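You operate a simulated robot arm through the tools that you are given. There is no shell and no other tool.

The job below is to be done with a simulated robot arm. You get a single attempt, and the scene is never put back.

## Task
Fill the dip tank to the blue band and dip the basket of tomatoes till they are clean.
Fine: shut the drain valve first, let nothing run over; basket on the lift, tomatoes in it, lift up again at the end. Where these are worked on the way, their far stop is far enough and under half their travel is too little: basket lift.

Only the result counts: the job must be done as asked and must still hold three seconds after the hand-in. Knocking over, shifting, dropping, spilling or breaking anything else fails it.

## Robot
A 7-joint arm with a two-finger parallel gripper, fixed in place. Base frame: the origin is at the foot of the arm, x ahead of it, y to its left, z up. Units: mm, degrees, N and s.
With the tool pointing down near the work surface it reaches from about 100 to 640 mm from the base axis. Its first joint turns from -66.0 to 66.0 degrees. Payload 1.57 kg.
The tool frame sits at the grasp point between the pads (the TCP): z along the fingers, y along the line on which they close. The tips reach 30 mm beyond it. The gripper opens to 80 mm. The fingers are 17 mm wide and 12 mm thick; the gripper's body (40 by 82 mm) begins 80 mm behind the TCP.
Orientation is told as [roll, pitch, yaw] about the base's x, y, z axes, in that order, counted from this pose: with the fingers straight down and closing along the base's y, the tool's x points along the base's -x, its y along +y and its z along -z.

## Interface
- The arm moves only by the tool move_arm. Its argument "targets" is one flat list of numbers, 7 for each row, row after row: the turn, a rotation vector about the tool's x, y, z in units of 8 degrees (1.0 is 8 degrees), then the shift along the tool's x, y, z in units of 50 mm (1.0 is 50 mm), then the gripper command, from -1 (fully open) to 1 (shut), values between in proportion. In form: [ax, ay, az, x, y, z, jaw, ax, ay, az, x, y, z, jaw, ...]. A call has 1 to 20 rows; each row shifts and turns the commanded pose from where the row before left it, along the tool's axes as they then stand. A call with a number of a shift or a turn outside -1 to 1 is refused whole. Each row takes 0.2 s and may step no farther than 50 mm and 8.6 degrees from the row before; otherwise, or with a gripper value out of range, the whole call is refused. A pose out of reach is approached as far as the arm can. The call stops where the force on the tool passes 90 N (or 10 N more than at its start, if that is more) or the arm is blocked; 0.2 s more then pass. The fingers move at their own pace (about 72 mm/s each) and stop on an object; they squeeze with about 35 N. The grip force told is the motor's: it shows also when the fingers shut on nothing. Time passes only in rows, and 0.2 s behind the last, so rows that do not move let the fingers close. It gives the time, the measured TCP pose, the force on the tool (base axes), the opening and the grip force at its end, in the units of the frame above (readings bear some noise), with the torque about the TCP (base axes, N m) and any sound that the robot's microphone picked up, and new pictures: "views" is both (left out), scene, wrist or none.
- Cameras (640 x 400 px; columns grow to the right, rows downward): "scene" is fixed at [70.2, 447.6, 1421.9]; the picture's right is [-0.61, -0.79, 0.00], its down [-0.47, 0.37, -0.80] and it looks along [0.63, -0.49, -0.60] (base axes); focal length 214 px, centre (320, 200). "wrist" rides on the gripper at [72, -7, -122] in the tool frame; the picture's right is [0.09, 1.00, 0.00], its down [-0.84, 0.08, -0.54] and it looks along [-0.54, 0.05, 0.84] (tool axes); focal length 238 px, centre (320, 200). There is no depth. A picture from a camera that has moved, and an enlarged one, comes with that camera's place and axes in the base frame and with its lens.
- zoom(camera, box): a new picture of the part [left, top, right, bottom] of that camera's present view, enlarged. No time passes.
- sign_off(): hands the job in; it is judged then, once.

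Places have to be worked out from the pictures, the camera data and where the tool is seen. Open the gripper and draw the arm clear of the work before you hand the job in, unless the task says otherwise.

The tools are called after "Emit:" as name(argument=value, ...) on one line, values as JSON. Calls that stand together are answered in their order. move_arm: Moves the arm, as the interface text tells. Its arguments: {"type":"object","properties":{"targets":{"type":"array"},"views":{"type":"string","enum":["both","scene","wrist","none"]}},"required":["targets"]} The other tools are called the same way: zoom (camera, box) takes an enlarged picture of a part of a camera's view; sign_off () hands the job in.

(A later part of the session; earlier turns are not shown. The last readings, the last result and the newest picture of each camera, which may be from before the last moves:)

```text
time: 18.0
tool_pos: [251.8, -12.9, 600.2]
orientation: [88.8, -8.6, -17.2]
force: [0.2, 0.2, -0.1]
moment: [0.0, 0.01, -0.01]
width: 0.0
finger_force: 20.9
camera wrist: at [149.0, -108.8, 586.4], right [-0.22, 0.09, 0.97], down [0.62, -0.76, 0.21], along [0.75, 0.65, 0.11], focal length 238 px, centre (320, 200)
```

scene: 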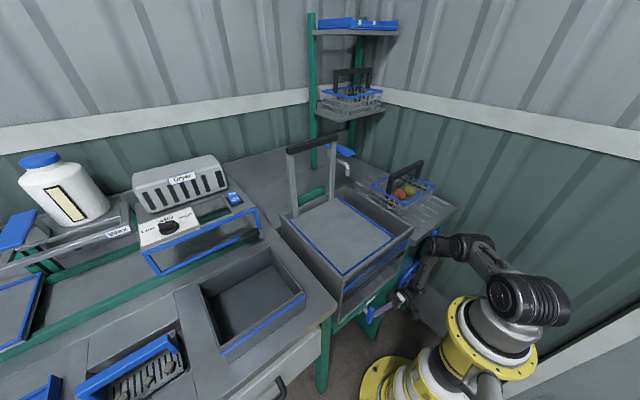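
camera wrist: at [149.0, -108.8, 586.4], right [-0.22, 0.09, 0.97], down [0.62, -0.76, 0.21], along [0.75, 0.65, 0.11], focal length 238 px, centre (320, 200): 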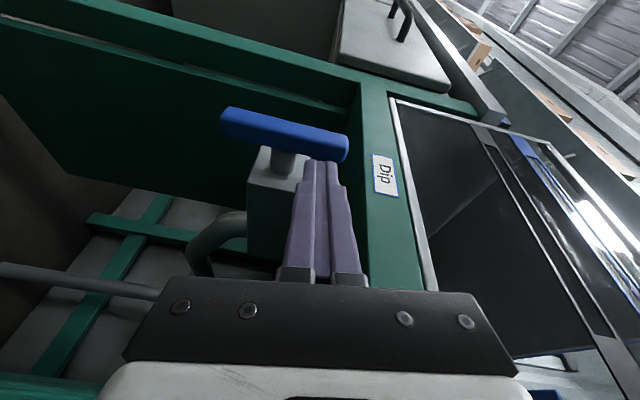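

The view confirms the centre pivot. Now I push the upper end towards +y.

Emit:
move_arm(targets=[0, 0, 0, 0.058, 0.012, 0.191, 1, 0, 0, 0, 0.058, 0.012, 0.191, 1, 0, 0, 0, 0.058, 0.012, 0.191, 1, 0, 0, 0, 0.058, 0.012, 0.191, 1, 0, 0, 0, 0.058, 0.012, 0.191, 1], views="both")

```text
time: 19.2
tool_pos: [259.9, 27.2, 602.1]
orientation: [88.1, -10.1, -17.7]
force: [0.7, 0.3, 0.5]
moment: [-0.01, 0.02, 0.01]
width: 0.0
finger_force: 21.3
camera wrist: at [156.9, -68.3, 587.7], right [-0.24, 0.11, 0.96], down [0.6, -0.76, 0.24], along [0.76, 0.64, 0.12], focal length 238 px, centre (320, 200)
```

scene: 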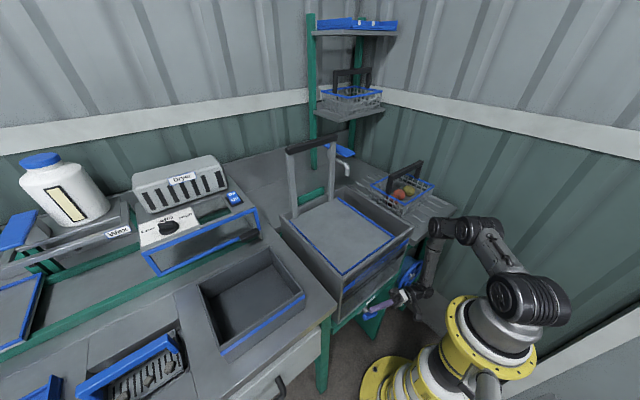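
wrist: 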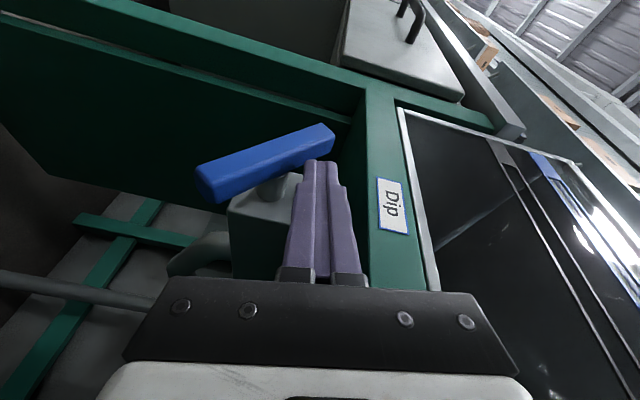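

The lever turned about half-way with little force. I continue +y and then press down on it until it is level.

Emit:
move_arm(targets=[0, 0, 0, 0.08, 0.012, 0.174, 1, 0, 0, 0, 0.08, 0.012, 0.174, 1, 0, 0, 0, 0.08, 0.012, 0.174, 1, 0, 0, 0, 0.08, 0.012, 0.174, 1, 0, 0, 0, 0.02, -0.12, 0.003, 1, 0, 0, 0, 0.02, -0.12, 0.003, 1, 0, 0, 0, 0.02, -0.12, 0.003, 1], views="both")

```text
time: 21.0
tool_pos: [280.1, 27.5, 599.0]
orientation: [87.2, -13.8, -21.6]
force: [-1.8, 1.7, 0.8]
moment: [0.06, 0.02, 0.03]
width: 0.0
finger_force: 20.9
stopped in row 7: the arm was blocked; the commanded pose is now the measured one
camera wrist: at [170.5, -60.9, 582.8], right [-0.29, 0.16, 0.94], down [0.54, -0.79, 0.3], along [0.79, 0.59, 0.14], focal length 238 px, centre (320, 200)
```

scene: 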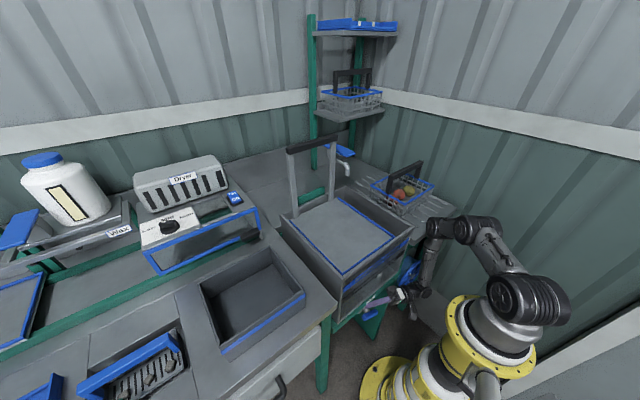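
wrist: 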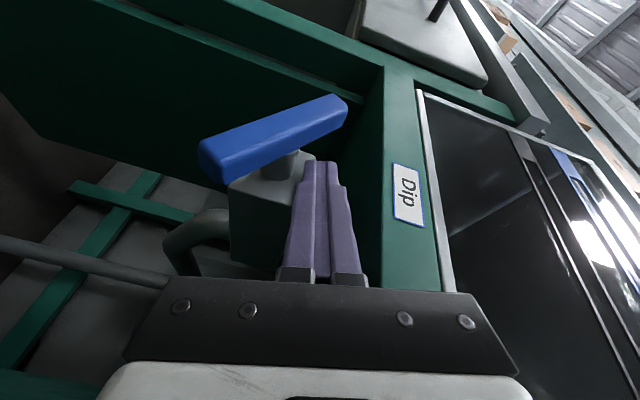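

Emit:
zoom(camera="scene", box=[350, 190, 510, 330])

Emit:
zoom(camera="scene", box=[355, 280, 425, 325])

Emit:
zoom(camera="wrist", box=[160, 70, 440, 290])

```text
2.86 times, centred on (430, 260) of scene
camera zoom: at [65.7, 449.7, 1421.5], right [-0.61, -0.79, 0.0], down [-0.47, 0.36, -0.8], along [0.64, -0.49, -0.59], focal length 613 px, centre (6, 29)
```

zoom: 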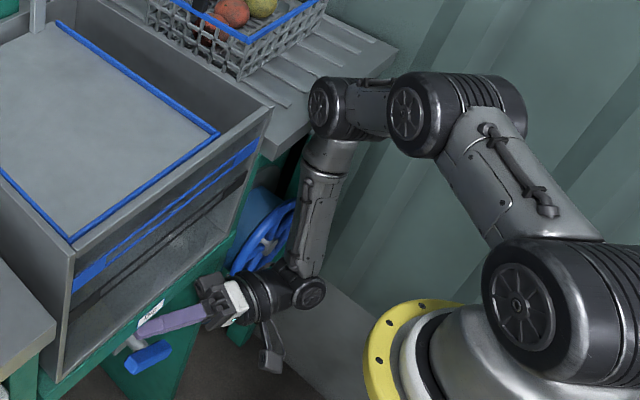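

```text
8.89 times, centred on (390, 302) of scene
camera zoom: at [65.7, 449.7, 1421.5], right [-0.61, -0.79, 0.0], down [-0.47, 0.36, -0.8], along [0.64, -0.49, -0.59], focal length 1906 px, centre (-302, -711)
```

zoom: 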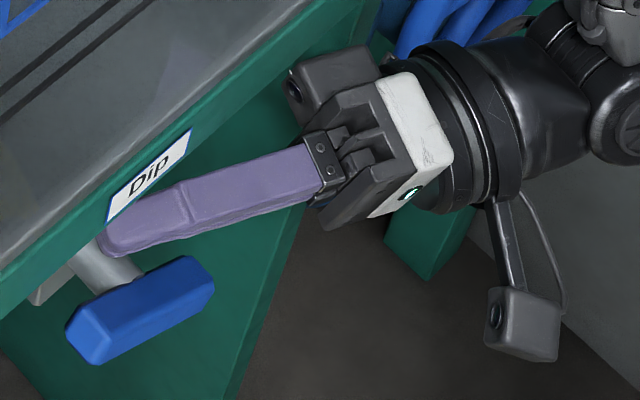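

```text
1.82 times, centred on (300, 180) of wrist
camera zoom: at [170.5, -60.9, 582.8], right [-0.29, 0.16, 0.94], down [0.54, -0.79, 0.3], along [0.79, 0.59, 0.14], focal length 433 px, centre (356, 236)
```

zoom: 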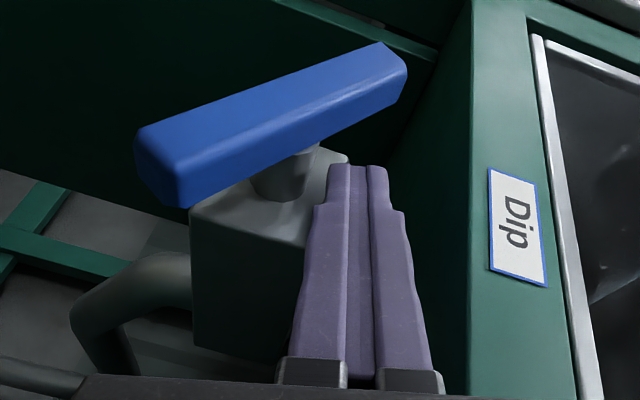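

The upper-end push stalled because the elbow came against the drainboard edge and the finger slid behind the lever; the lever is now at about 45° with its lower end towards −y. I withdraw, go below that end, and will lift it to level from underneath.

Emit:
move_arm(targets=[0, 0, 0, 0, 0, -0.7, 1, 0, 0, 0, 0, 0, -0.8, 1, 0, 0, 0, 0.162, -0.66, 0.032, 1, 0, 0, 0, 0.162, -0.66, 0.032, 1, 0, 0, 0, 0.162, -0.66, 0.032, 1, 0, 0, 0, 0, 0, 0, 1], views="both")

```text
time: 22.4
tool_pos: [254.4, -44.3, 498.6]
orientation: [87.1, -13.8, -21.3]
force: [0.4, -0.2, 0.6]
moment: [0.0, 0.02, -0.01]
width: 0.3
finger_force: 21.4
camera wrist: at [146.1, -133.0, 481.9], right [-0.29, 0.17, 0.94], down [0.54, -0.79, 0.3], along [0.79, 0.6, 0.14], focal length 238 px, centre (320, 200)
```

scene: 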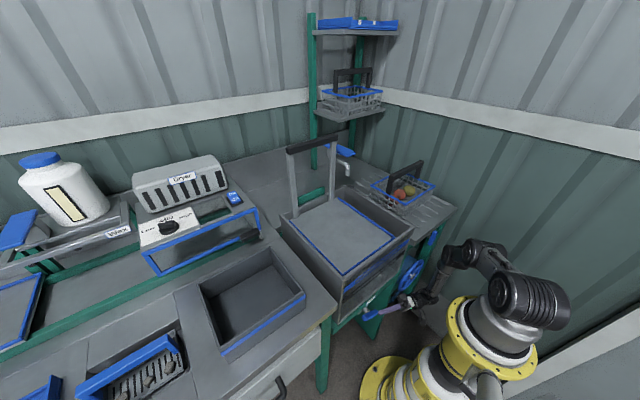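
wrist: 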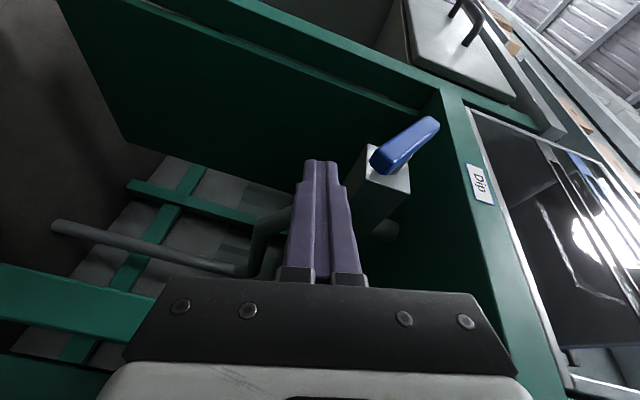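

Clear. I slide under the lever's lowered end and lift.

Emit:
move_arm(targets=[0, 0, 0, 0.177, 0.062, 0.377, 1, 0, 0, 0, 0.177, 0.062, 0.377, 1, 0, 0, 0, -0.048, 0.194, -0.009, 1, 0, 0, 0, -0.048, 0.194, -0.009, 1, 0, 0, 0, -0.048, 0.194, -0.009, 1, 0, 0, 0, -0.048, 0.194, -0.009, 1], views="both")

```text
time: 23.8
tool_pos: [250.9, -0.3, 539.2]
orientation: [87.3, -13.9, -21.2]
force: [0.5, -1.0, -0.1]
moment: [0.07, 0.0, -0.01]
width: 0.0
finger_force: 21.6
camera wrist: at [143.1, -89.3, 522.1], right [-0.29, 0.16, 0.94], down [0.54, -0.79, 0.3], along [0.79, 0.6, 0.14], focal length 238 px, centre (320, 200)
```

scene: 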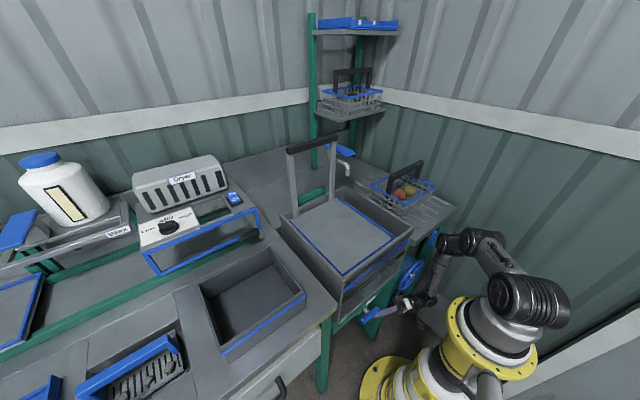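
wrist: 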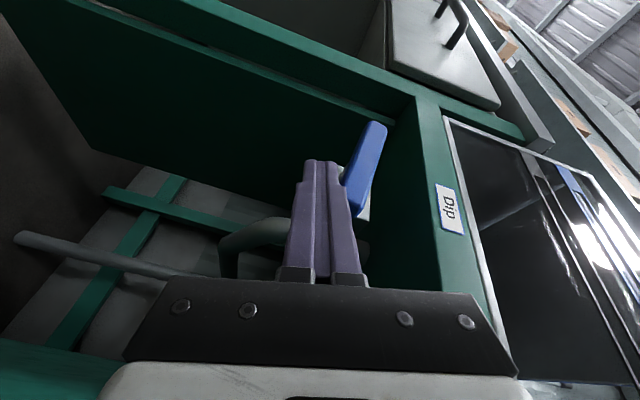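

The lever is nearly level; I lift a bit more in small steps until it meets its stop.

Emit:
move_arm(targets=[0, 0, 0, -0.03, 0.1, -0.005, 1, 0, 0, 0, -0.03, 0.1, -0.005, 1, 0, 0, 0, -0.03, 0.1, -0.005, 1], views="wrist")

Emit:
zoom(camera="scene", box=[350, 280, 420, 330])

```text
time: 24.6
tool_pos: [253.1, -1.7, 550.1]
orientation: [86.1, -13.8, -20.7]
force: [-9.6, -7.8, -44.9]
moment: [-0.01, 0.13, -0.06]
width: 0.3
finger_force: 20.9
camera wrist: at [143.7, -89.9, 535.5], right [-0.28, 0.18, 0.94], down [0.54, -0.78, 0.31], along [0.79, 0.6, 0.12], focal length 238 px, centre (320, 200)
```

wrist: 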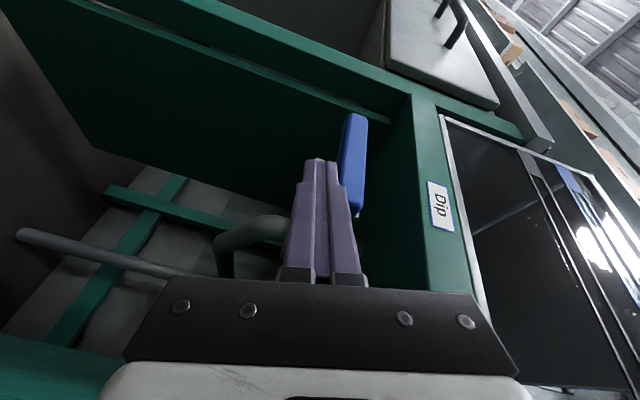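

```text
8.00 times, centred on (385, 305) of scene
camera zoom: at [70.4, 447.5, 1422.0], right [-0.61, -0.79, 0.0], down [-0.47, 0.37, -0.8], along [0.63, -0.49, -0.6], focal length 1716 px, centre (-200, -640)
```

zoom: 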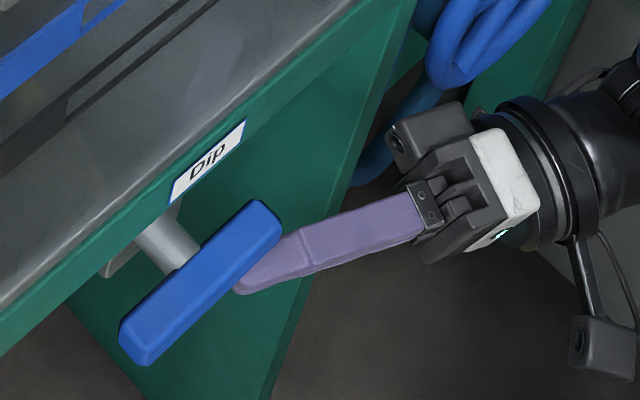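

The lever met its stop at level (−45 N), so the drain valve is shut. I release downward, withdraw from the lever and retrace to the waypoint in front of the tank.

Emit:
move_arm(targets=[0, 0, 0, 0.06, -0.26, 0.01, 1, 0, 0, 0, 0, 0, -0.8, 1, 0, 0, 0, 0, 0, -0.5, 1, 0, 0, 0, 0.137, 0.469, 0.474, 1, 0, 0, 0, 0.137, 0.469, 0.474, 1, 0, 0, 0, 0, 0, 0, 1], views="both")

Emit:
zoom(camera="scene", box=[350, 280, 420, 330])

```text
time: 26.0
tool_pos: [223.6, -5.5, 583.8]
orientation: [87.0, -13.9, -21.2]
force: [0.3, 0.2, 0.3]
moment: [0.0, 0.02, 0.0]
width: 0.0
finger_force: 21.3
camera wrist: at [114.9, -94.2, 566.9], right [-0.29, 0.17, 0.94], down [0.54, -0.79, 0.3], along [0.79, 0.6, 0.14], focal length 238 px, centre (320, 200)
```

scene: 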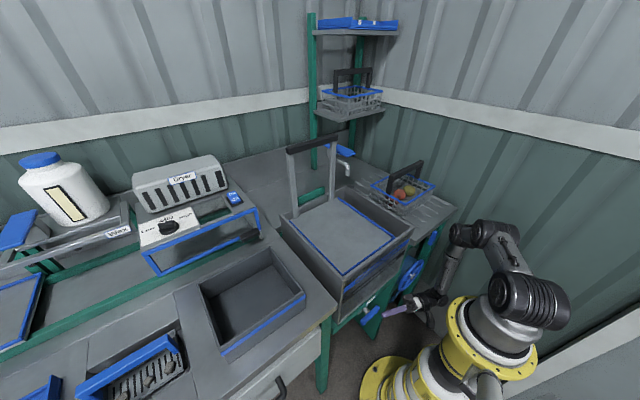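
wrist: 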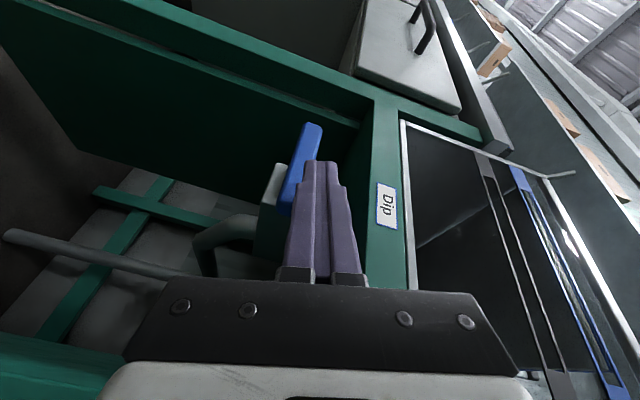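

```text
8.00 times, centred on (385, 305) of scene
camera zoom: at [70.2, 447.6, 1421.9], right [-0.61, -0.79, 0.0], down [-0.47, 0.37, -0.8], along [0.63, -0.49, -0.6], focal length 1716 px, centre (-200, -640)
```

zoom: 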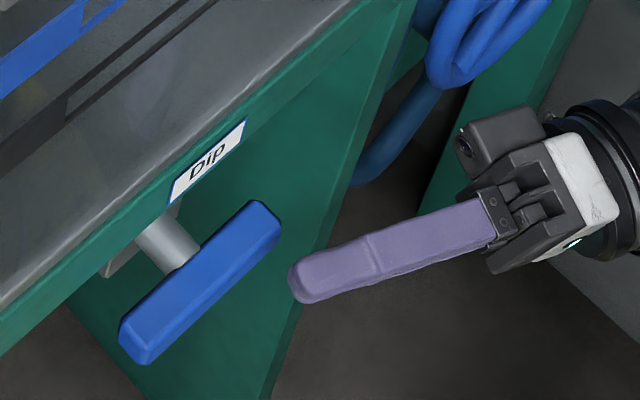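

The valve lever is level and stays. I undo the yaw and roll step by step and rise.

Emit:
move_arm(targets=[-0.18, 0.73, -0.035, 0, 0, 0, 1, -0.18, 0.73, -0.035, 0, 0, 0, 1, 1, 0, 0, 0, 0, 0, 1, 1, 0, 0, 0, 0, 0, 1, 1, 0, 0, 0, 0, 0, 1, 1, 0, 0, 0, 0.2, -0.1, 1, 1, 0, 0, 0, 0.2, -0.1, 1, 1, 0, 0, 0, 0.2, -0.2, 1, 1, 0, 0, 0, 0.2, -0.2, 1, 0, 0, 0, 0, 0, 0, 1], views="both")

```text
time: 28.2
tool_pos: [212.7, -1.4, 634.2]
orientation: [31.0, -13.9, -9.1]
force: [0.7, 0.1, 0.6]
moment: [0.0, 0.01, -0.02]
width: 0.1
finger_force: 21.4
camera wrist: at [109.3, -54.0, 716.2], right [-0.08, 0.88, 0.48], down [0.65, -0.32, 0.69], along [0.76, 0.36, -0.54], focal length 238 px, centre (320, 200)
```

scene: 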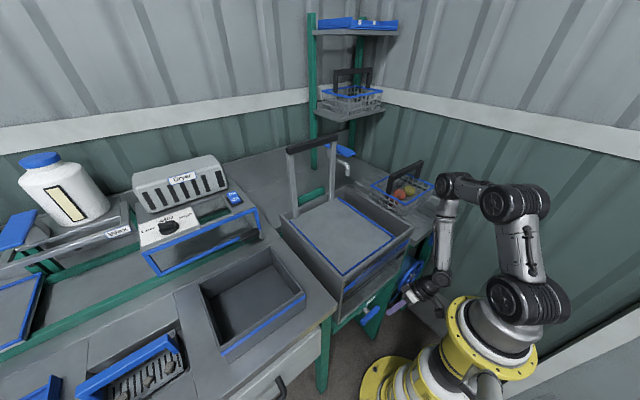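
wrist: 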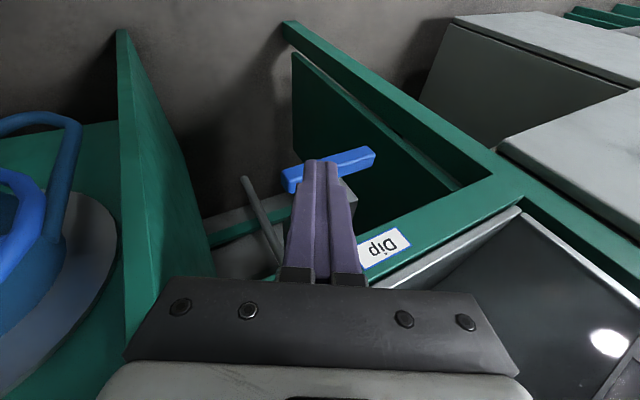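

I shift forward slightly so the camera clears the pedestal ring, then rise above the tank.

Emit:
move_arm(targets=[0, 0, 0, -0.524, -0.254, 0, 1, 0, 0, 0, -0.216, 0.45, -0.748, 1, 0, 0, 0, -0.216, 0.45, -0.748, 1, 0, 0, 0, -0.216, 0.45, -0.748, 1, 0, 0, 0, -0.216, 0.45, -0.748, 1, 0, 0, 0, -0.216, 0.45, -0.748, 1, 0, 0, 0, -0.216, 0.45, -0.748, 1, 0, 0, 0, -0.216, 0.45, -0.748, 1, 0, 0, 0, -0.216, 0.45, -0.748, 1], views="both")

```text
time: 30.2
tool_pos: [236.1, -17.2, 993.3]
orientation: [31.2, -13.8, -9.1]
force: [-0.6, 0.2, -0.6]
moment: [-0.01, -0.01, -0.06]
width: 0.0
finger_force: 21.0
camera wrist: at [133.0, -70.1, 1076.4], right [-0.08, 0.88, 0.48], down [0.65, -0.32, 0.69], along [0.76, 0.36, -0.54], focal length 238 px, centre (320, 200)
```

scene: 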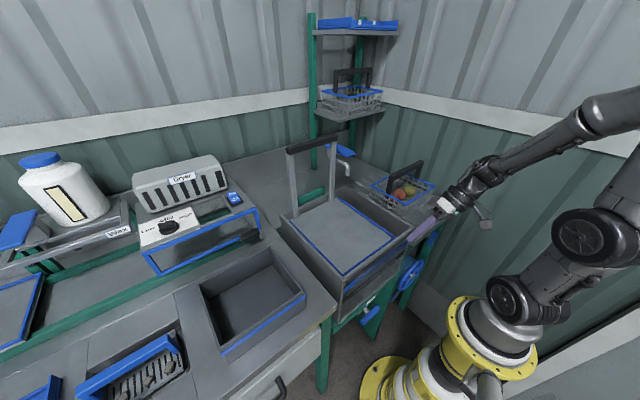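
wrist: 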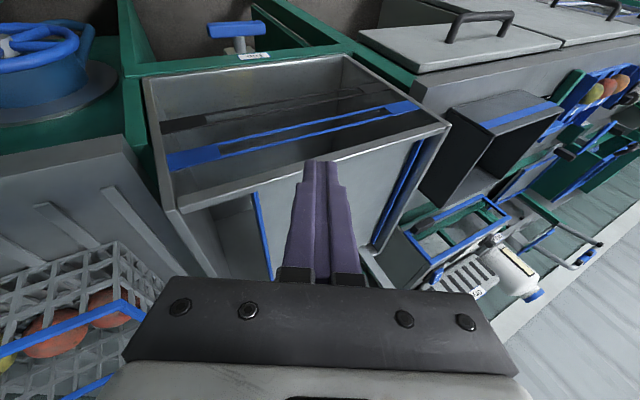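

Now above the tank; I raise further and bring the tool back to the neutral, straight-down orientation.

Emit:
move_arm(targets=[0, 0, 0, -0.216, 0.45, -0.748, 1, 0, 0, 0, -0.216, 0.45, -0.748, 1, 0, 0, 0, -0.216, 0.45, -0.748, 1, 1, 0, 0, 0, 0, 0, 1, 1, 0, 0, 0, 0, 0, 1, 1, 0, 0, 0, 0, 0, 1, 0.9, 0, 0, 0, 0, 0, 1, 0, 0.87, 0, 0, 0, 0, 1, 0, 0.87, 0, 0, 0, 0, 1, 0, 0, -0.57, 0, 0, 0, 1, 0, 0, -0.57, 0, 0, 0, 1, 0, 0, 0, 0, 0, 0, 1], views="both")

```text
time: 32.8
tool_pos: [236.0, -23.8, 1110.4]
orientation: [12.5, -9.7, 1.3]
force: [0.2, 0.3, 0.3]
moment: [0.02, -0.04, 0.0]
width: 0.2
finger_force: 21.7
out of reach, approached as far as the arm can: row 6, 7, 8, 9
camera wrist: at [146.9, -58.5, 1213.0], right [-0.15, 0.97, 0.19], down [0.73, -0.02, 0.68], along [0.66, 0.24, -0.71], focal length 238 px, centre (320, 200)
```

scene: 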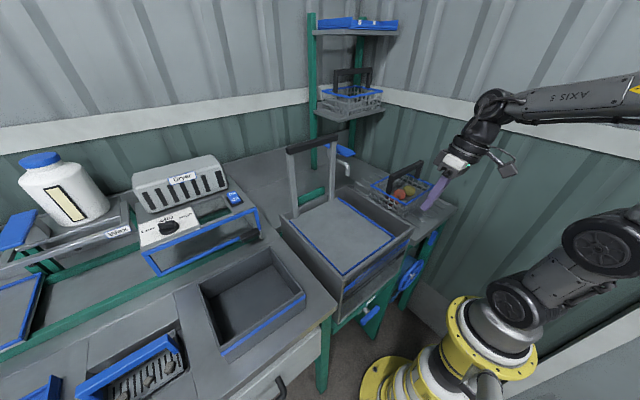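
wrist: 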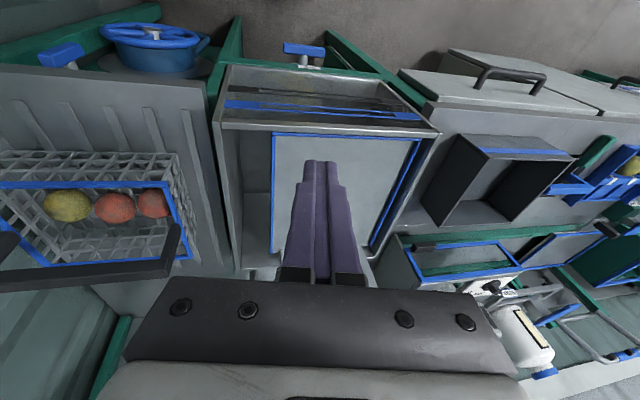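

The arm could not finish unrolling this close to the base; I move outward and then straighten the tool.

Emit:
move_arm(targets=[0, 0, 0, -0.785, -0.105, -0.354, 1, 0, 0, 0, -0.785, -0.105, -0.354, 1, 0, 0, 0, -0.785, -0.105, -0.354, 1, 0, 0, 0, -0.785, -0.105, -0.354, 1, 0.78, 0, 0, 0, 0, 0, 1, 0.78, 0, 0, 0, 0, 0, 1, 0, 0.6, 0, 0, 0, 0, 1, 0, 0.6, 0.16, 0, 0, 0, 1, 0, 0, 0, 0, 0, 0, 1], views="both")

```text
time: 34.8
tool_pos: [379.2, -58.0, 1198.4]
orientation: [15.0, -6.1, 2.1]
force: [-0.4, 0.2, 0.0]
moment: [0.02, 0.01, -0.03]
width: 0.0
finger_force: 21.2
out of reach, approached as far as the arm can: row 5, 6, 8
camera wrist: at [298.6, -97.7, 1307.5], right [-0.15, 0.96, 0.25], down [0.78, -0.04, 0.63], along [0.61, 0.29, -0.74], focal length 238 px, centre (320, 200)
```

scene: 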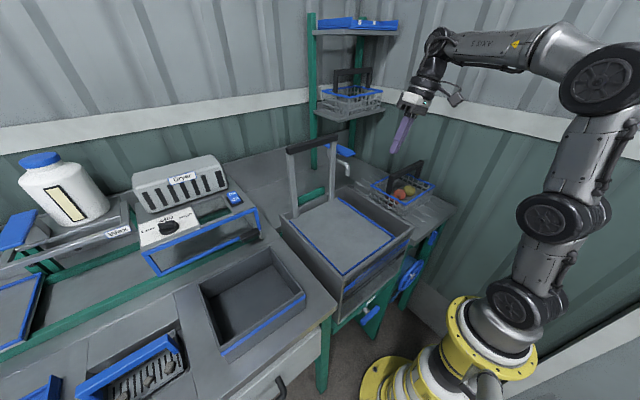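
wrist: 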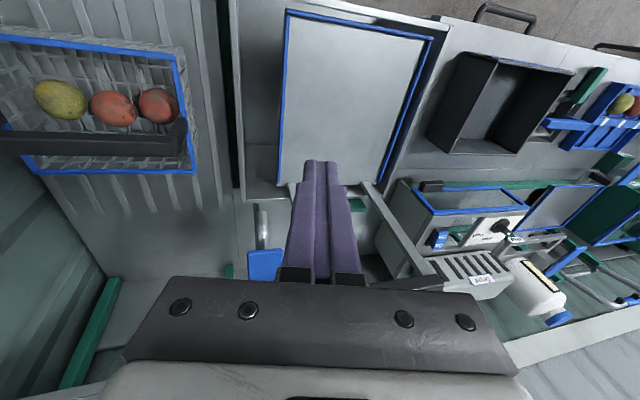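

The wrist is in a flipped configuration (joint 5 at its limit), so it can't level the tool here. I go back down the known path in front of the tank to unflip it at the spot where it crossed over.

Emit:
move_arm(targets=[-1, 0, 0, 0, 0, 0, 1, -1, -0.24, 0.26, 0, 0, 0, 1, 0, 0, 0, 0.603, -0.118, 0.636, 1, 0, 0, 0, 0.603, -0.118, 0.636, 1, 0, 0, 0, 0.603, -0.118, 0.636, 1, 0, 0, 0, 0.603, -0.118, 0.636, 1, 0, 0, 0, 0.603, -0.118, 0.636, 1, 0, 0, 0, 0.603, -0.118, 0.636, 1, 0, 0, 0, 0, 0, 0, 1], views="scene")

```text
time: 36.8
tool_pos: [225.1, 15.4, 996.5]
orientation: [31.3, -6.7, -0.7]
force: [0.5, 0.0, 0.2]
moment: [0.01, 0.01, 0.03]
width: 0.0
finger_force: 21.2
```

scene: 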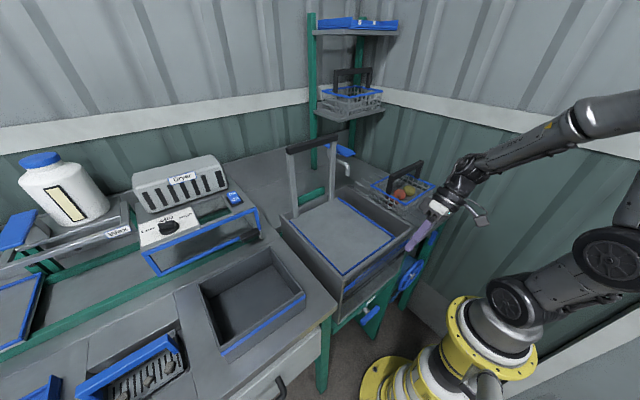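

Emit:
move_arm(targets=[0, 0, 0, 0.143, -0.414, 0.74, 1, 0, 0, 0, 0.143, -0.414, 0.74, 1, 0, 0, 0, 0.143, -0.414, 0.74, 1, 0, 0, 0, 0.143, -0.414, 0.74, 1, 0, 0, 0, 0.143, -0.414, 0.74, 1, 0, 0, 0, 0.143, -0.414, 0.74, 1, 0, 0, 0, 0, 0, 0, 1], views="scene")

```text
time: 38.4
tool_pos: [212.7, 26.0, 736.3]
orientation: [31.3, -6.8, -0.8]
force: [-0.2, -0.8, 0.2]
moment: [-0.03, 0.0, -0.02]
width: 0.1
finger_force: 21.3
```

scene: 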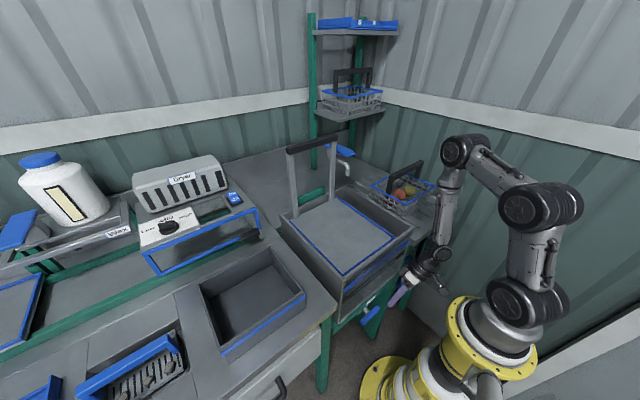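

Emit:
move_arm(targets=[0, 0, 0, -0.55, -0.04, 0.07, 1, 0, -1, 0, 0, 0, 0, 1, 0, -0.5, 0, 0, 0, 0, 1, 1, 0, 0, 0, 0, 0, 1, 1, 0, 0, 0, 0, 0, 1, 1, 0, 0, 0, 0, 0, 1, 0.9, 0, 0, 0, 0, 0, 1, 0, 0, 0, 0, 0, 0, 1], views="both")

```text
time: 40.2
tool_pos: [239.1, 24.1, 738.9]
orientation: [1.4, -16.9, -7.1]
force: [-0.5, -0.2, 0.3]
moment: [0.0, 0.01, 0.03]
width: 0.0
finger_force: 21.4
camera wrist: at [134.8, 27.2, 834.5], right [0.03, 1.0, 0.0], down [0.64, -0.02, 0.76], along [0.76, -0.02, -0.64], focal length 238 px, centre (320, 200)
```

scene: 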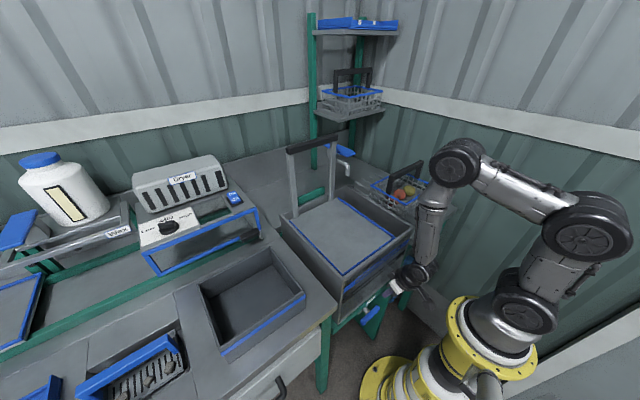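
wrist: 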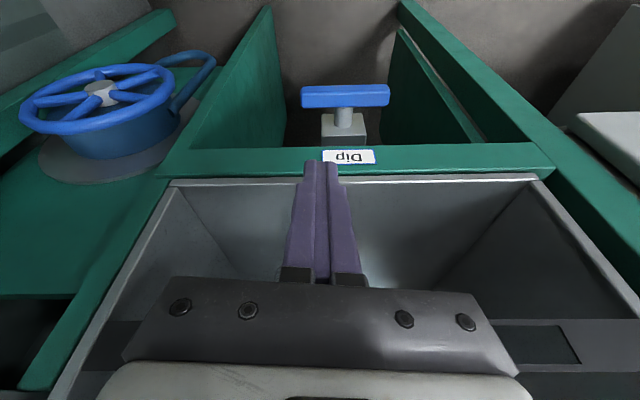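

The tool is now straight in roll and the drain lever is visibly level. I correct the yaw and rise in the arm's plane so the wrist crosses back to the normal side.

Emit:
move_arm(targets=[-0.1, 0, -0.85, 0, 0, 0, 1, 0, 0, 0, -0.3, 0.1, -0.75, 1, 0, 0, 0, -0.3, 0.1, -0.75, 1, 0, 0, 0, -0.25, 0.1, -0.8, 1, 0, 0, 0, -0.25, 0.1, -0.8, 1, 0, 0, 0, 0, 0, 0, 1], views="both")

```text
time: 41.6
tool_pos: [247.6, 39.2, 884.7]
orientation: [-0.1, -17.0, 0.0]
force: [0.7, -0.1, -0.3]
moment: [0.04, -0.05, 0.0]
width: 0.0
finger_force: 20.4
out of reach, approached as far as the arm can: row 5
camera wrist: at [142.3, 33.7, 981.3], right [-0.09, 1.0, -0.03], down [0.64, 0.08, 0.76], along [0.76, 0.05, -0.65], focal length 238 px, centre (320, 200)
```

scene: 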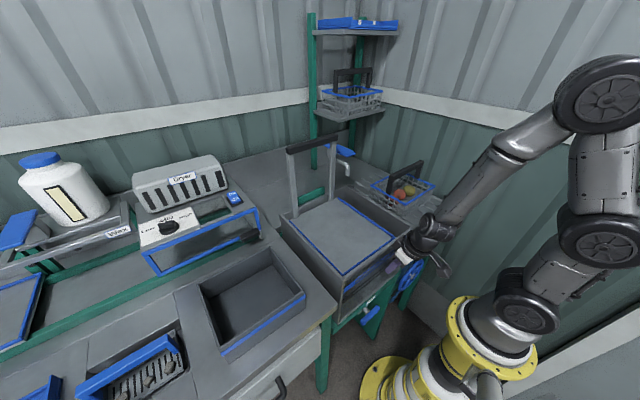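
wrist: 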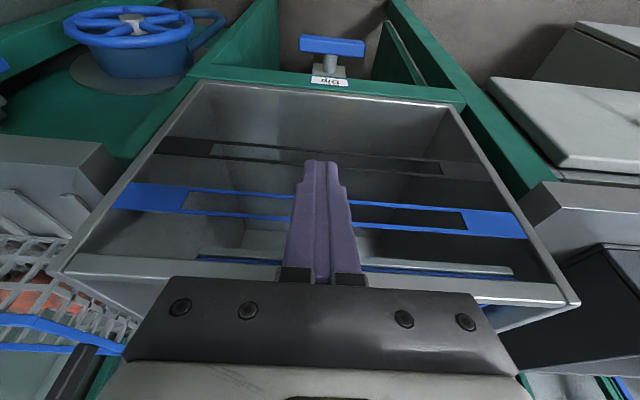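

The wrist is back in its normal configuration. I rise and straighten the tool, then go towards the tap.

Emit:
move_arm(targets=[0, 0, 0, -0.315, 0, -0.69, 1, 0, 0, 0, -0.315, 0, -0.69, 1, 0, 0, 0, -0.315, 0, -0.69, 1, 0, 0, 0, -0.315, 0, -0.69, 1, 0, 1, 0, 0, 0, 0, 1, 0, 1, 0, 0, 0, 0, 1, 0, 0.1, 0, 0, 0, -0.9, 1, 0, 0, 0, -0.6, -0.6, -0.3, 1, 0, 0, 0, -0.6, -0.6, -0.3, 1, 0, 0, 0, -0.6, -0.6, -0.3, 1, 0, 0, 0, 0, 0, 0, 1], views="both")

```text
time: 44.0
tool_pos: [355.1, -52.1, 1123.9]
orientation: [0.2, -0.3, 0.0]
force: [-0.1, -0.1, 0.4]
moment: [-0.02, 0.03, -0.02]
width: 0.0
finger_force: 21.4
out of reach, approached as far as the arm can: row 1, 2
camera wrist: at [283.2, -59.0, 1246.8], right [-0.09, 1.0, 0.0], down [0.83, 0.08, 0.55], along [0.54, 0.05, -0.84], focal length 238 px, centre (320, 200)
```

scene: 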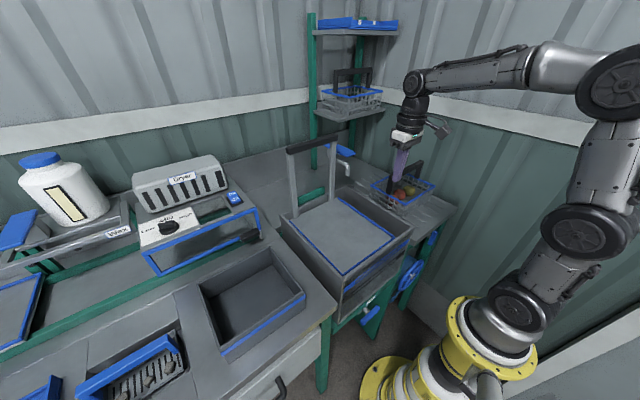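
wrist: 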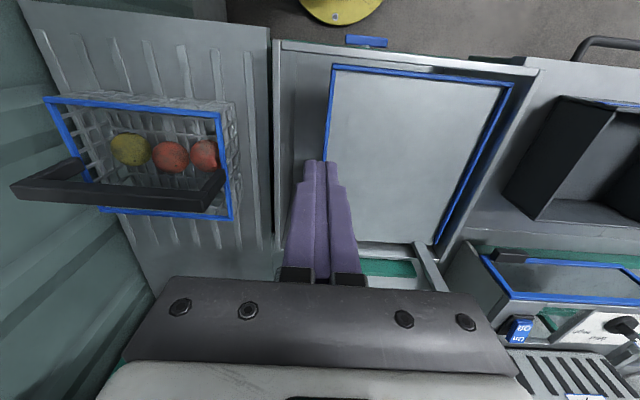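

Now I pitch the tool forward so the wrist camera looks level at the tap and its paddle.

Emit:
move_arm(targets=[0, -1, 0, 0, -0.2, -0.5, 1, 0, -1, 0, 0, -0.2, -0.5, 1, 0, -1, 0, 0, -0.2, -0.3, 1, 0, -1, 0, 0, -0.1, 0, 1, 0, -1, 0, 0, 0, 0, 1, 0, -0.6, 0, 0, 0, 0, 1, 0, 0, 0, 0, 0, 0, 1], views="both")

Emit:
zoom(camera="wrist", box=[220, 80, 420, 220])

```text
time: 45.6
tool_pos: [346.9, -86.0, 1189.7]
orientation: [0.2, -45.2, -0.2]
force: [0.2, 0.1, 1.1]
moment: [-0.03, -0.01, 0.03]
width: 0.1
finger_force: 21.6
camera wrist: at [210.1, -92.9, 1224.8], right [-0.06, 1.0, -0.06], down [0.21, 0.07, 0.98], along [0.98, 0.05, -0.21], focal length 238 px, centre (320, 200)
```

scene: 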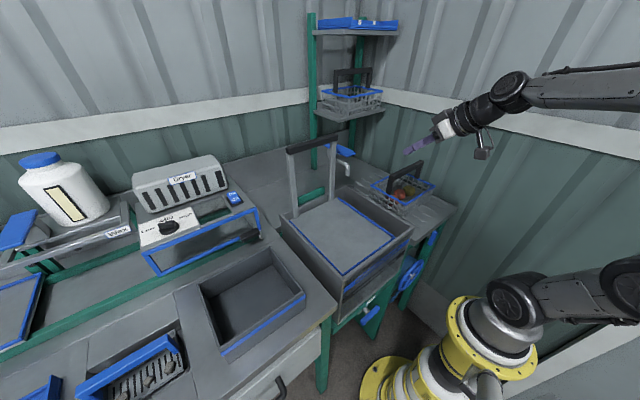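
wrist: 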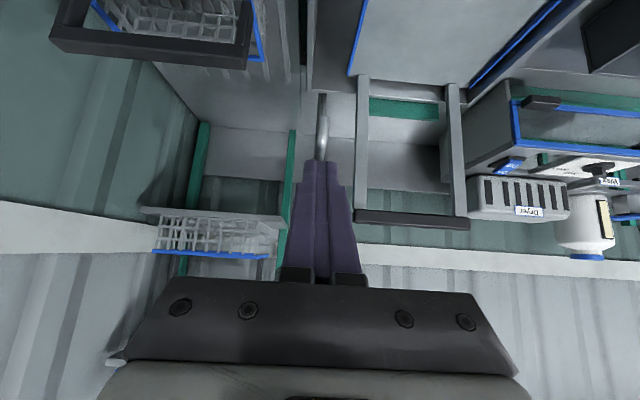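

```text
2.86 times, centred on (320, 150) of wrist
camera zoom: at [210.1, -92.9, 1224.8], right [-0.06, 1.0, -0.06], down [0.21, 0.07, 0.98], along [0.98, 0.05, -0.21], focal length 681 px, centre (320, 343)
```

zoom: 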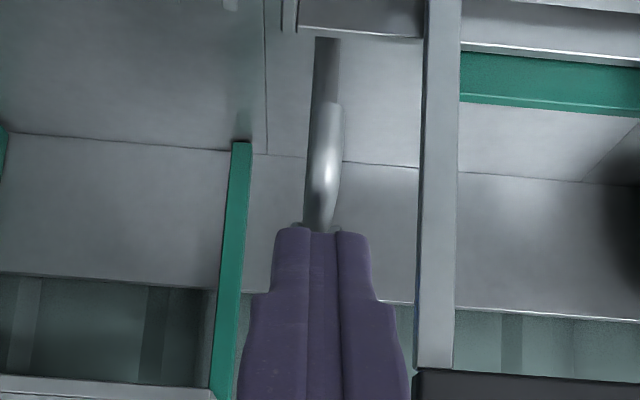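

Emit:
move_arm(targets=[0, 0, 0, 0, 0, 0, -1, 0, 0, 0, 0, 0, 0, -1, 0, 0, 0, 0, 0, 0, -1], views="none")

Emit:
zoom(camera="wrist", box=[220, 100, 420, 290])

```text
time: 46.4
tool_pos: [347.1, -84.9, 1189.3]
orientation: [0.2, -45.0, -0.2]
force: [0.5, 0.0, -0.3]
moment: [0.02, 0.0, 0.01]
width: 79.8
finger_force: 0.1
```

```text
2.11 times, centred on (320, 195) of wrist
camera zoom: at [210.2, -92.9, 1225.1], right [-0.07, 1.0, -0.06], down [0.21, 0.07, 0.98], along [0.98, 0.05, -0.21], focal length 502 px, centre (320, 210)
```

zoom: 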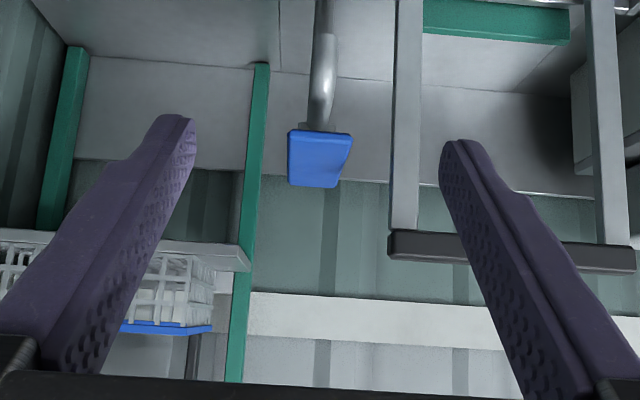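

Emit:
zoom(camera="wrist", box=[295, 100, 345, 200])

Emit:
zoom(camera="scene", box=[318, 135, 368, 185])

```text
4.00 times, centred on (320, 150) of wrist
camera zoom: at [210.2, -92.9, 1225.1], right [-0.07, 1.0, -0.06], down [0.21, 0.07, 0.98], along [0.98, 0.05, -0.21], focal length 953 px, centre (320, 400)
```

zoom: 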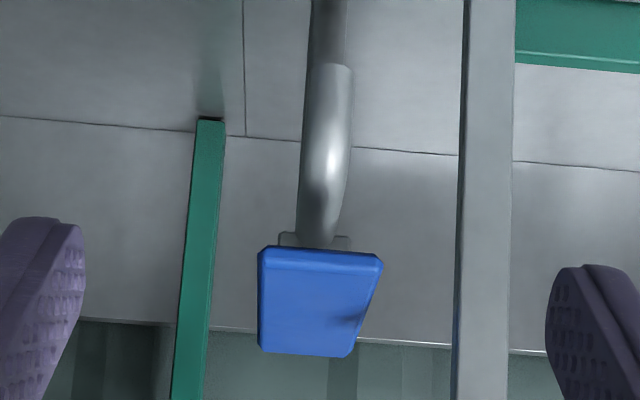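

```text
8.00 times, centred on (343, 160) of scene
camera zoom: at [70.2, 447.6, 1421.9], right [-0.61, -0.79, 0.0], down [-0.47, 0.37, -0.8], along [0.63, -0.49, -0.6], focal length 1716 px, centre (136, 520)
```

zoom: 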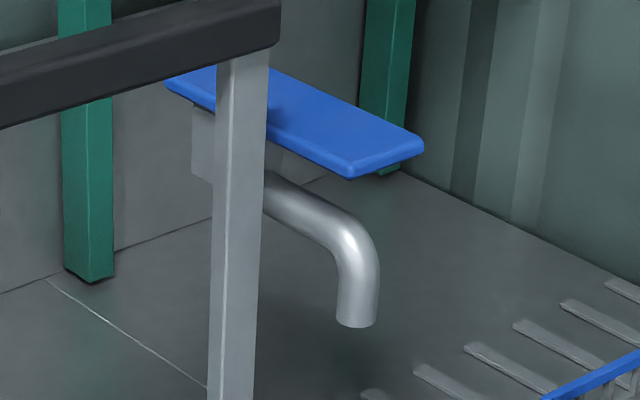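

The paddle is a flat lever (near edge x≈565, y −102…−54, z≈1085) hinged at the tap body near the wall. I'll straddle it with the fingers from above so I can test which way it moves; first straighten the tool and go above it.

Emit:
move_arm(targets=[0, 1, 0, 0, 0, 0, -0.65, 0, 1, 0, 0, 0, 0, -0.65, 0, 1, 0, 0, 0, 0, -0.65, 0, 1, 0, 0, 0, 0, -0.65, 0, 1, 0, 0, 0, 0, -0.65, 0, 0.62, 0, 0, 0, 0, -0.65, 0, 0, 0, -0.9, 0.04, 0, -0.65, 0, 0, 0, -0.9, 0.04, 0, -0.65, 0, 0, 0, -0.9, 0.04, 0, -0.65, 0, 0, 0, -0.9, 0.04, 0, -0.65, 0, 0, 0, -0.9, 0, 0, -0.65, 0, 0, 0, 0, 0, 0, -0.65], views="both")

```text
time: 49.0
tool_pos: [539.0, -74.0, 1175.9]
orientation: [0.3, 0.0, 0.0]
force: [0.1, -0.2, -0.6]
moment: [-0.01, 0.0, 0.02]
width: 65.8
finger_force: 0.0
out of reach, approached as far as the arm can: row 11
camera wrist: at [467.6, -82.3, 1298.7], right [-0.09, 1.0, 0.0], down [0.84, 0.08, 0.54], along [0.54, 0.05, -0.84], focal length 238 px, centre (320, 200)
```

scene: 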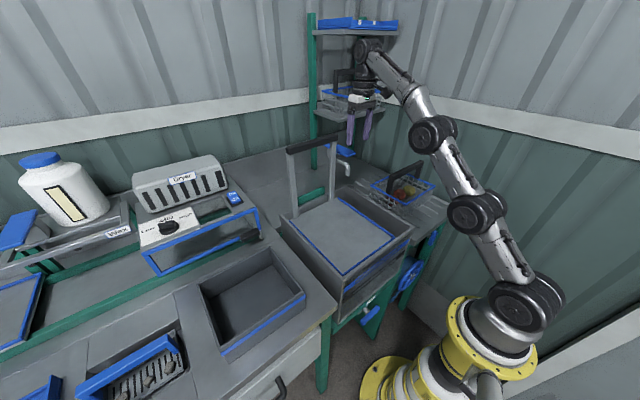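
wrist: 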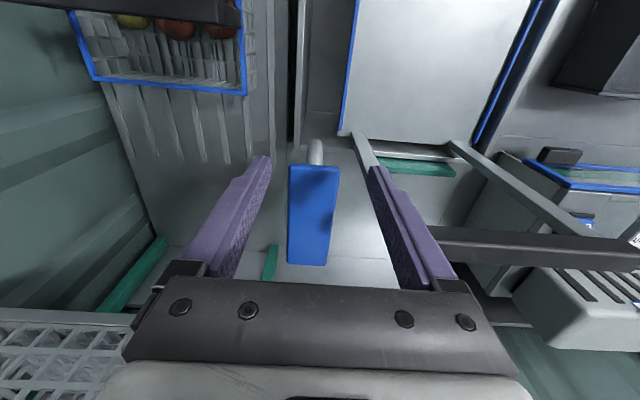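

Straight down is at the edge of reach here, and the view shows the paddle nicely between the fingers. I pitch 20° forward for reach and lower the open fingers around the paddle.

Emit:
move_arm(targets=[0, -1, 0, 0, 0, 0, -0.65, 0, -1, 0, 0, 0, 0, -0.65, 0, -0.5, 0, 0, 0, 0, -0.65, 0, 0, 0, -0.073, -0.05, 0.637, -0.65, 0, 0, 0, -0.073, -0.02, 0.637, -0.65, 0, 0, 0, 0, 0, 0, -0.65], views="both")

Emit:
zoom(camera="wrist", box=[220, 100, 420, 290])

```text
time: 50.4
tool_pos: [567.8, -79.3, 1117.4]
orientation: [0.3, -20.2, 0.1]
force: [-0.1, -1.5, 0.8]
moment: [-0.01, 0.04, 0.02]
width: 65.9
finger_force: 0.0
camera wrist: at [459.3, -84.7, 1208.2], right [-0.09, 1.0, -0.03], down [0.6, 0.08, 0.8], along [0.8, 0.05, -0.6], focal length 238 px, centre (320, 200)
```

scene: 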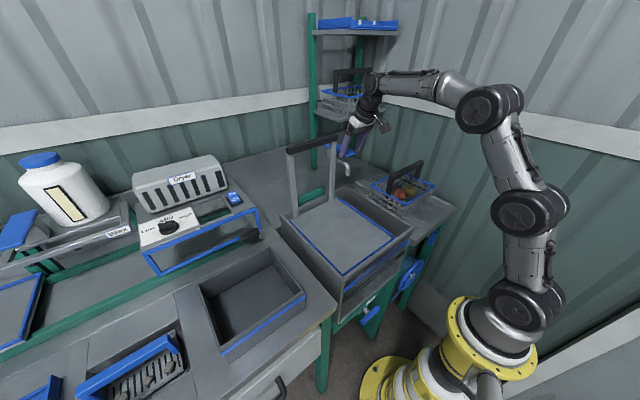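
wrist: 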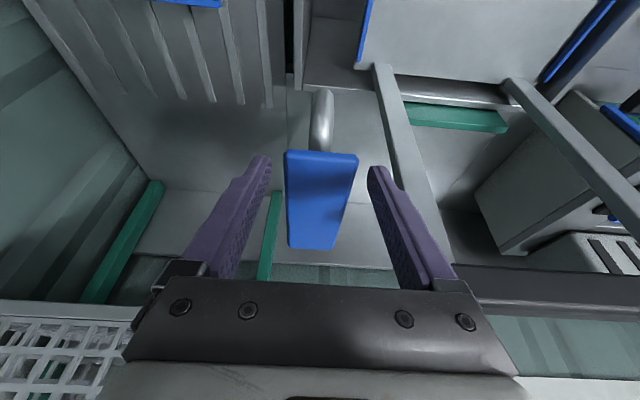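

```text
2.11 times, centred on (320, 195) of wrist
camera zoom: at [459.3, -84.7, 1208.2], right [-0.09, 1.0, -0.03], down [0.6, 0.08, 0.8], along [0.8, 0.05, -0.6], focal length 502 px, centre (320, 210)
```

zoom: 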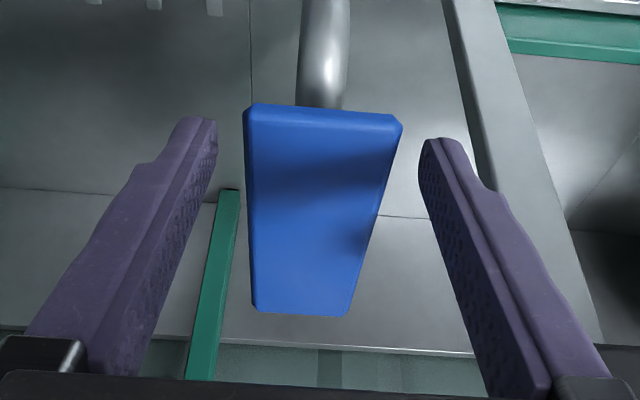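

The paddle is centred between the fingers. I lower the last bit and close on its sides.

Emit:
move_arm(targets=[0, 0, 0, -0.136, 0.02, 0.624, -0.65, 0, 0, 0, 0, 0, 0, 0.2, 0, 0, 0, 0, 0, 0, 0.2, 0, 0, 0, 0, 0, 0, 0.2], views="both")

```text
time: 51.4
tool_pos: [586.4, -78.5, 1089.8]
orientation: [0.1, -20.1, 0.0]
force: [-1.7, -6.0, -1.3]
moment: [-0.28, 0.01, 0.15]
width: 49.6
finger_force: 45.3
camera wrist: at [476.9, -84.5, 1181.1], right [-0.09, 1.0, -0.03], down [0.6, 0.08, 0.8], along [0.8, 0.05, -0.6], focal length 238 px, centre (320, 200)
```

scene: 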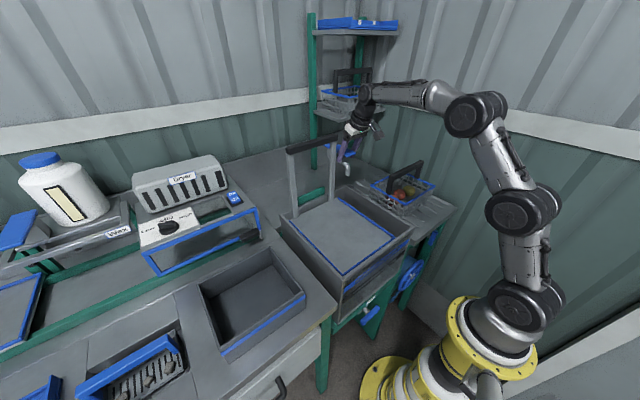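
wrist: 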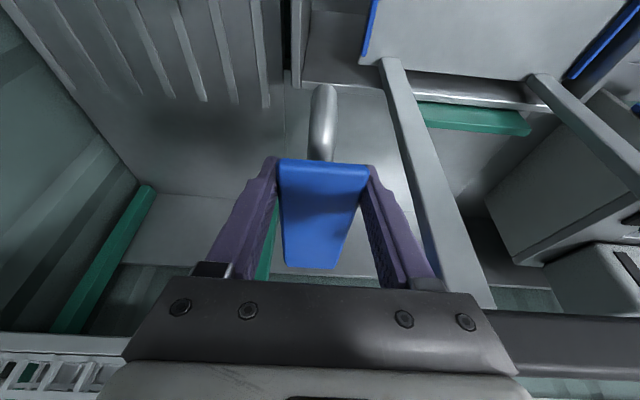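

Gripped at 49.6 mm. First test: a small lift.

Emit:
move_arm(targets=[0, 0, 0, -0.027, 0, -0.075, 0.2, 0, 0, 0, -0.027, 0, -0.075, 0.2], views="wrist")

```text
time: 52.0
tool_pos: [586.8, -76.7, 1092.0]
orientation: [0.2, -19.5, -0.1]
force: [10.8, -12.5, -26.7]
moment: [-0.24, 0.03, 0.53]
width: 49.5
finger_force: 45.0
camera wrist: at [478.1, -84.7, 1183.5], right [-0.09, 1.0, -0.03], down [0.61, 0.08, 0.79], along [0.79, 0.05, -0.61], focal length 238 px, centre (320, 200)
```

wrist: 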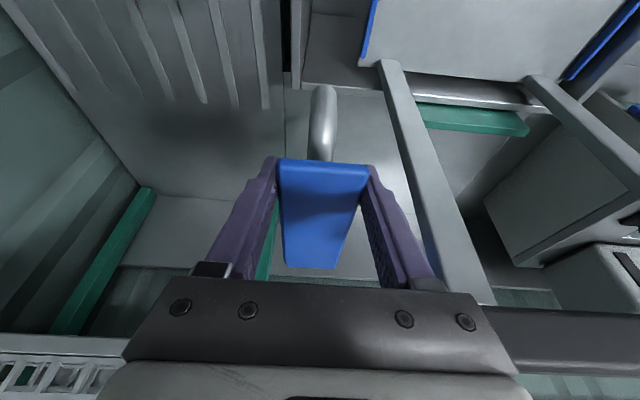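

Lifting resists (−27 N, no movement). I return and test sideways towards −y.

Emit:
move_arm(targets=[0, 0, 0, 0.027, 0, 0.075, 0.2, 0, 0, 0, 0.027, 0, 0.075, 0.2, 0, 0, 0, 0, -0.1, 0, 0.2, 0, 0, 0, 0, -0.1, 0, 0.2], views="wrist")

```text
time: 53.0
tool_pos: [586.6, -78.1, 1090.9]
orientation: [1.0, -19.9, 0.1]
force: [-12.0, 42.0, -9.0]
moment: [-0.27, 0.11, -0.73]
width: 49.5
finger_force: 45.0
camera wrist: at [477.2, -86.5, 1181.6], right [-0.09, 1.0, -0.02], down [0.6, 0.07, 0.8], along [0.79, 0.06, -0.6], focal length 238 px, centre (320, 200)
```

wrist: 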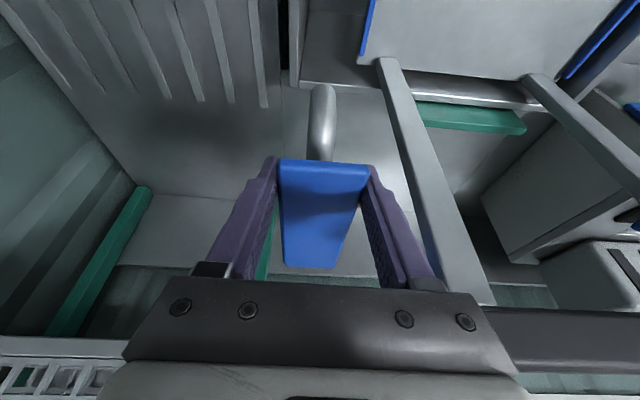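

−y resists (42 N). I test +y.

Emit:
move_arm(targets=[0, 0, 0, 0, 0.1, 0, 0.2, 0, 0, 0, 0, 0.1, 0, 0.2, 0, 0, 0, 0, 0.1, 0, 0.2, 0, 0, 0, 0, 0.1, 0, 0.2], views="wrist")

```text
time: 54.0
tool_pos: [585.5, -77.3, 1090.6]
orientation: [-0.6, -20.3, -0.4]
force: [-5.0, -46.2, -6.2]
moment: [0.77, 0.27, 0.78]
width: 49.7
finger_force: 45.2
camera wrist: at [476.8, -82.3, 1181.2], right [-0.08, 1.0, -0.04], down [0.6, 0.08, 0.8], along [0.8, 0.04, -0.6], focal length 238 px, centre (320, 200)
```

wrist: 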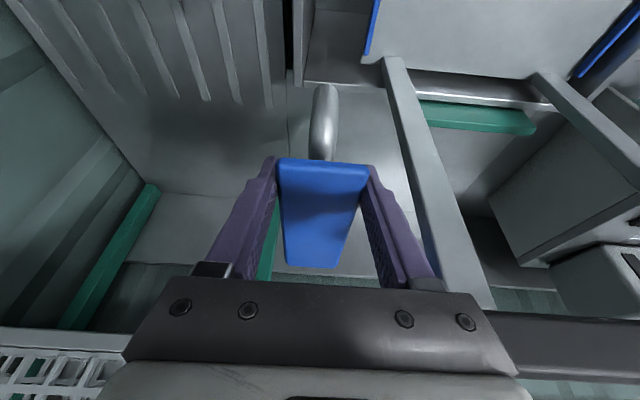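

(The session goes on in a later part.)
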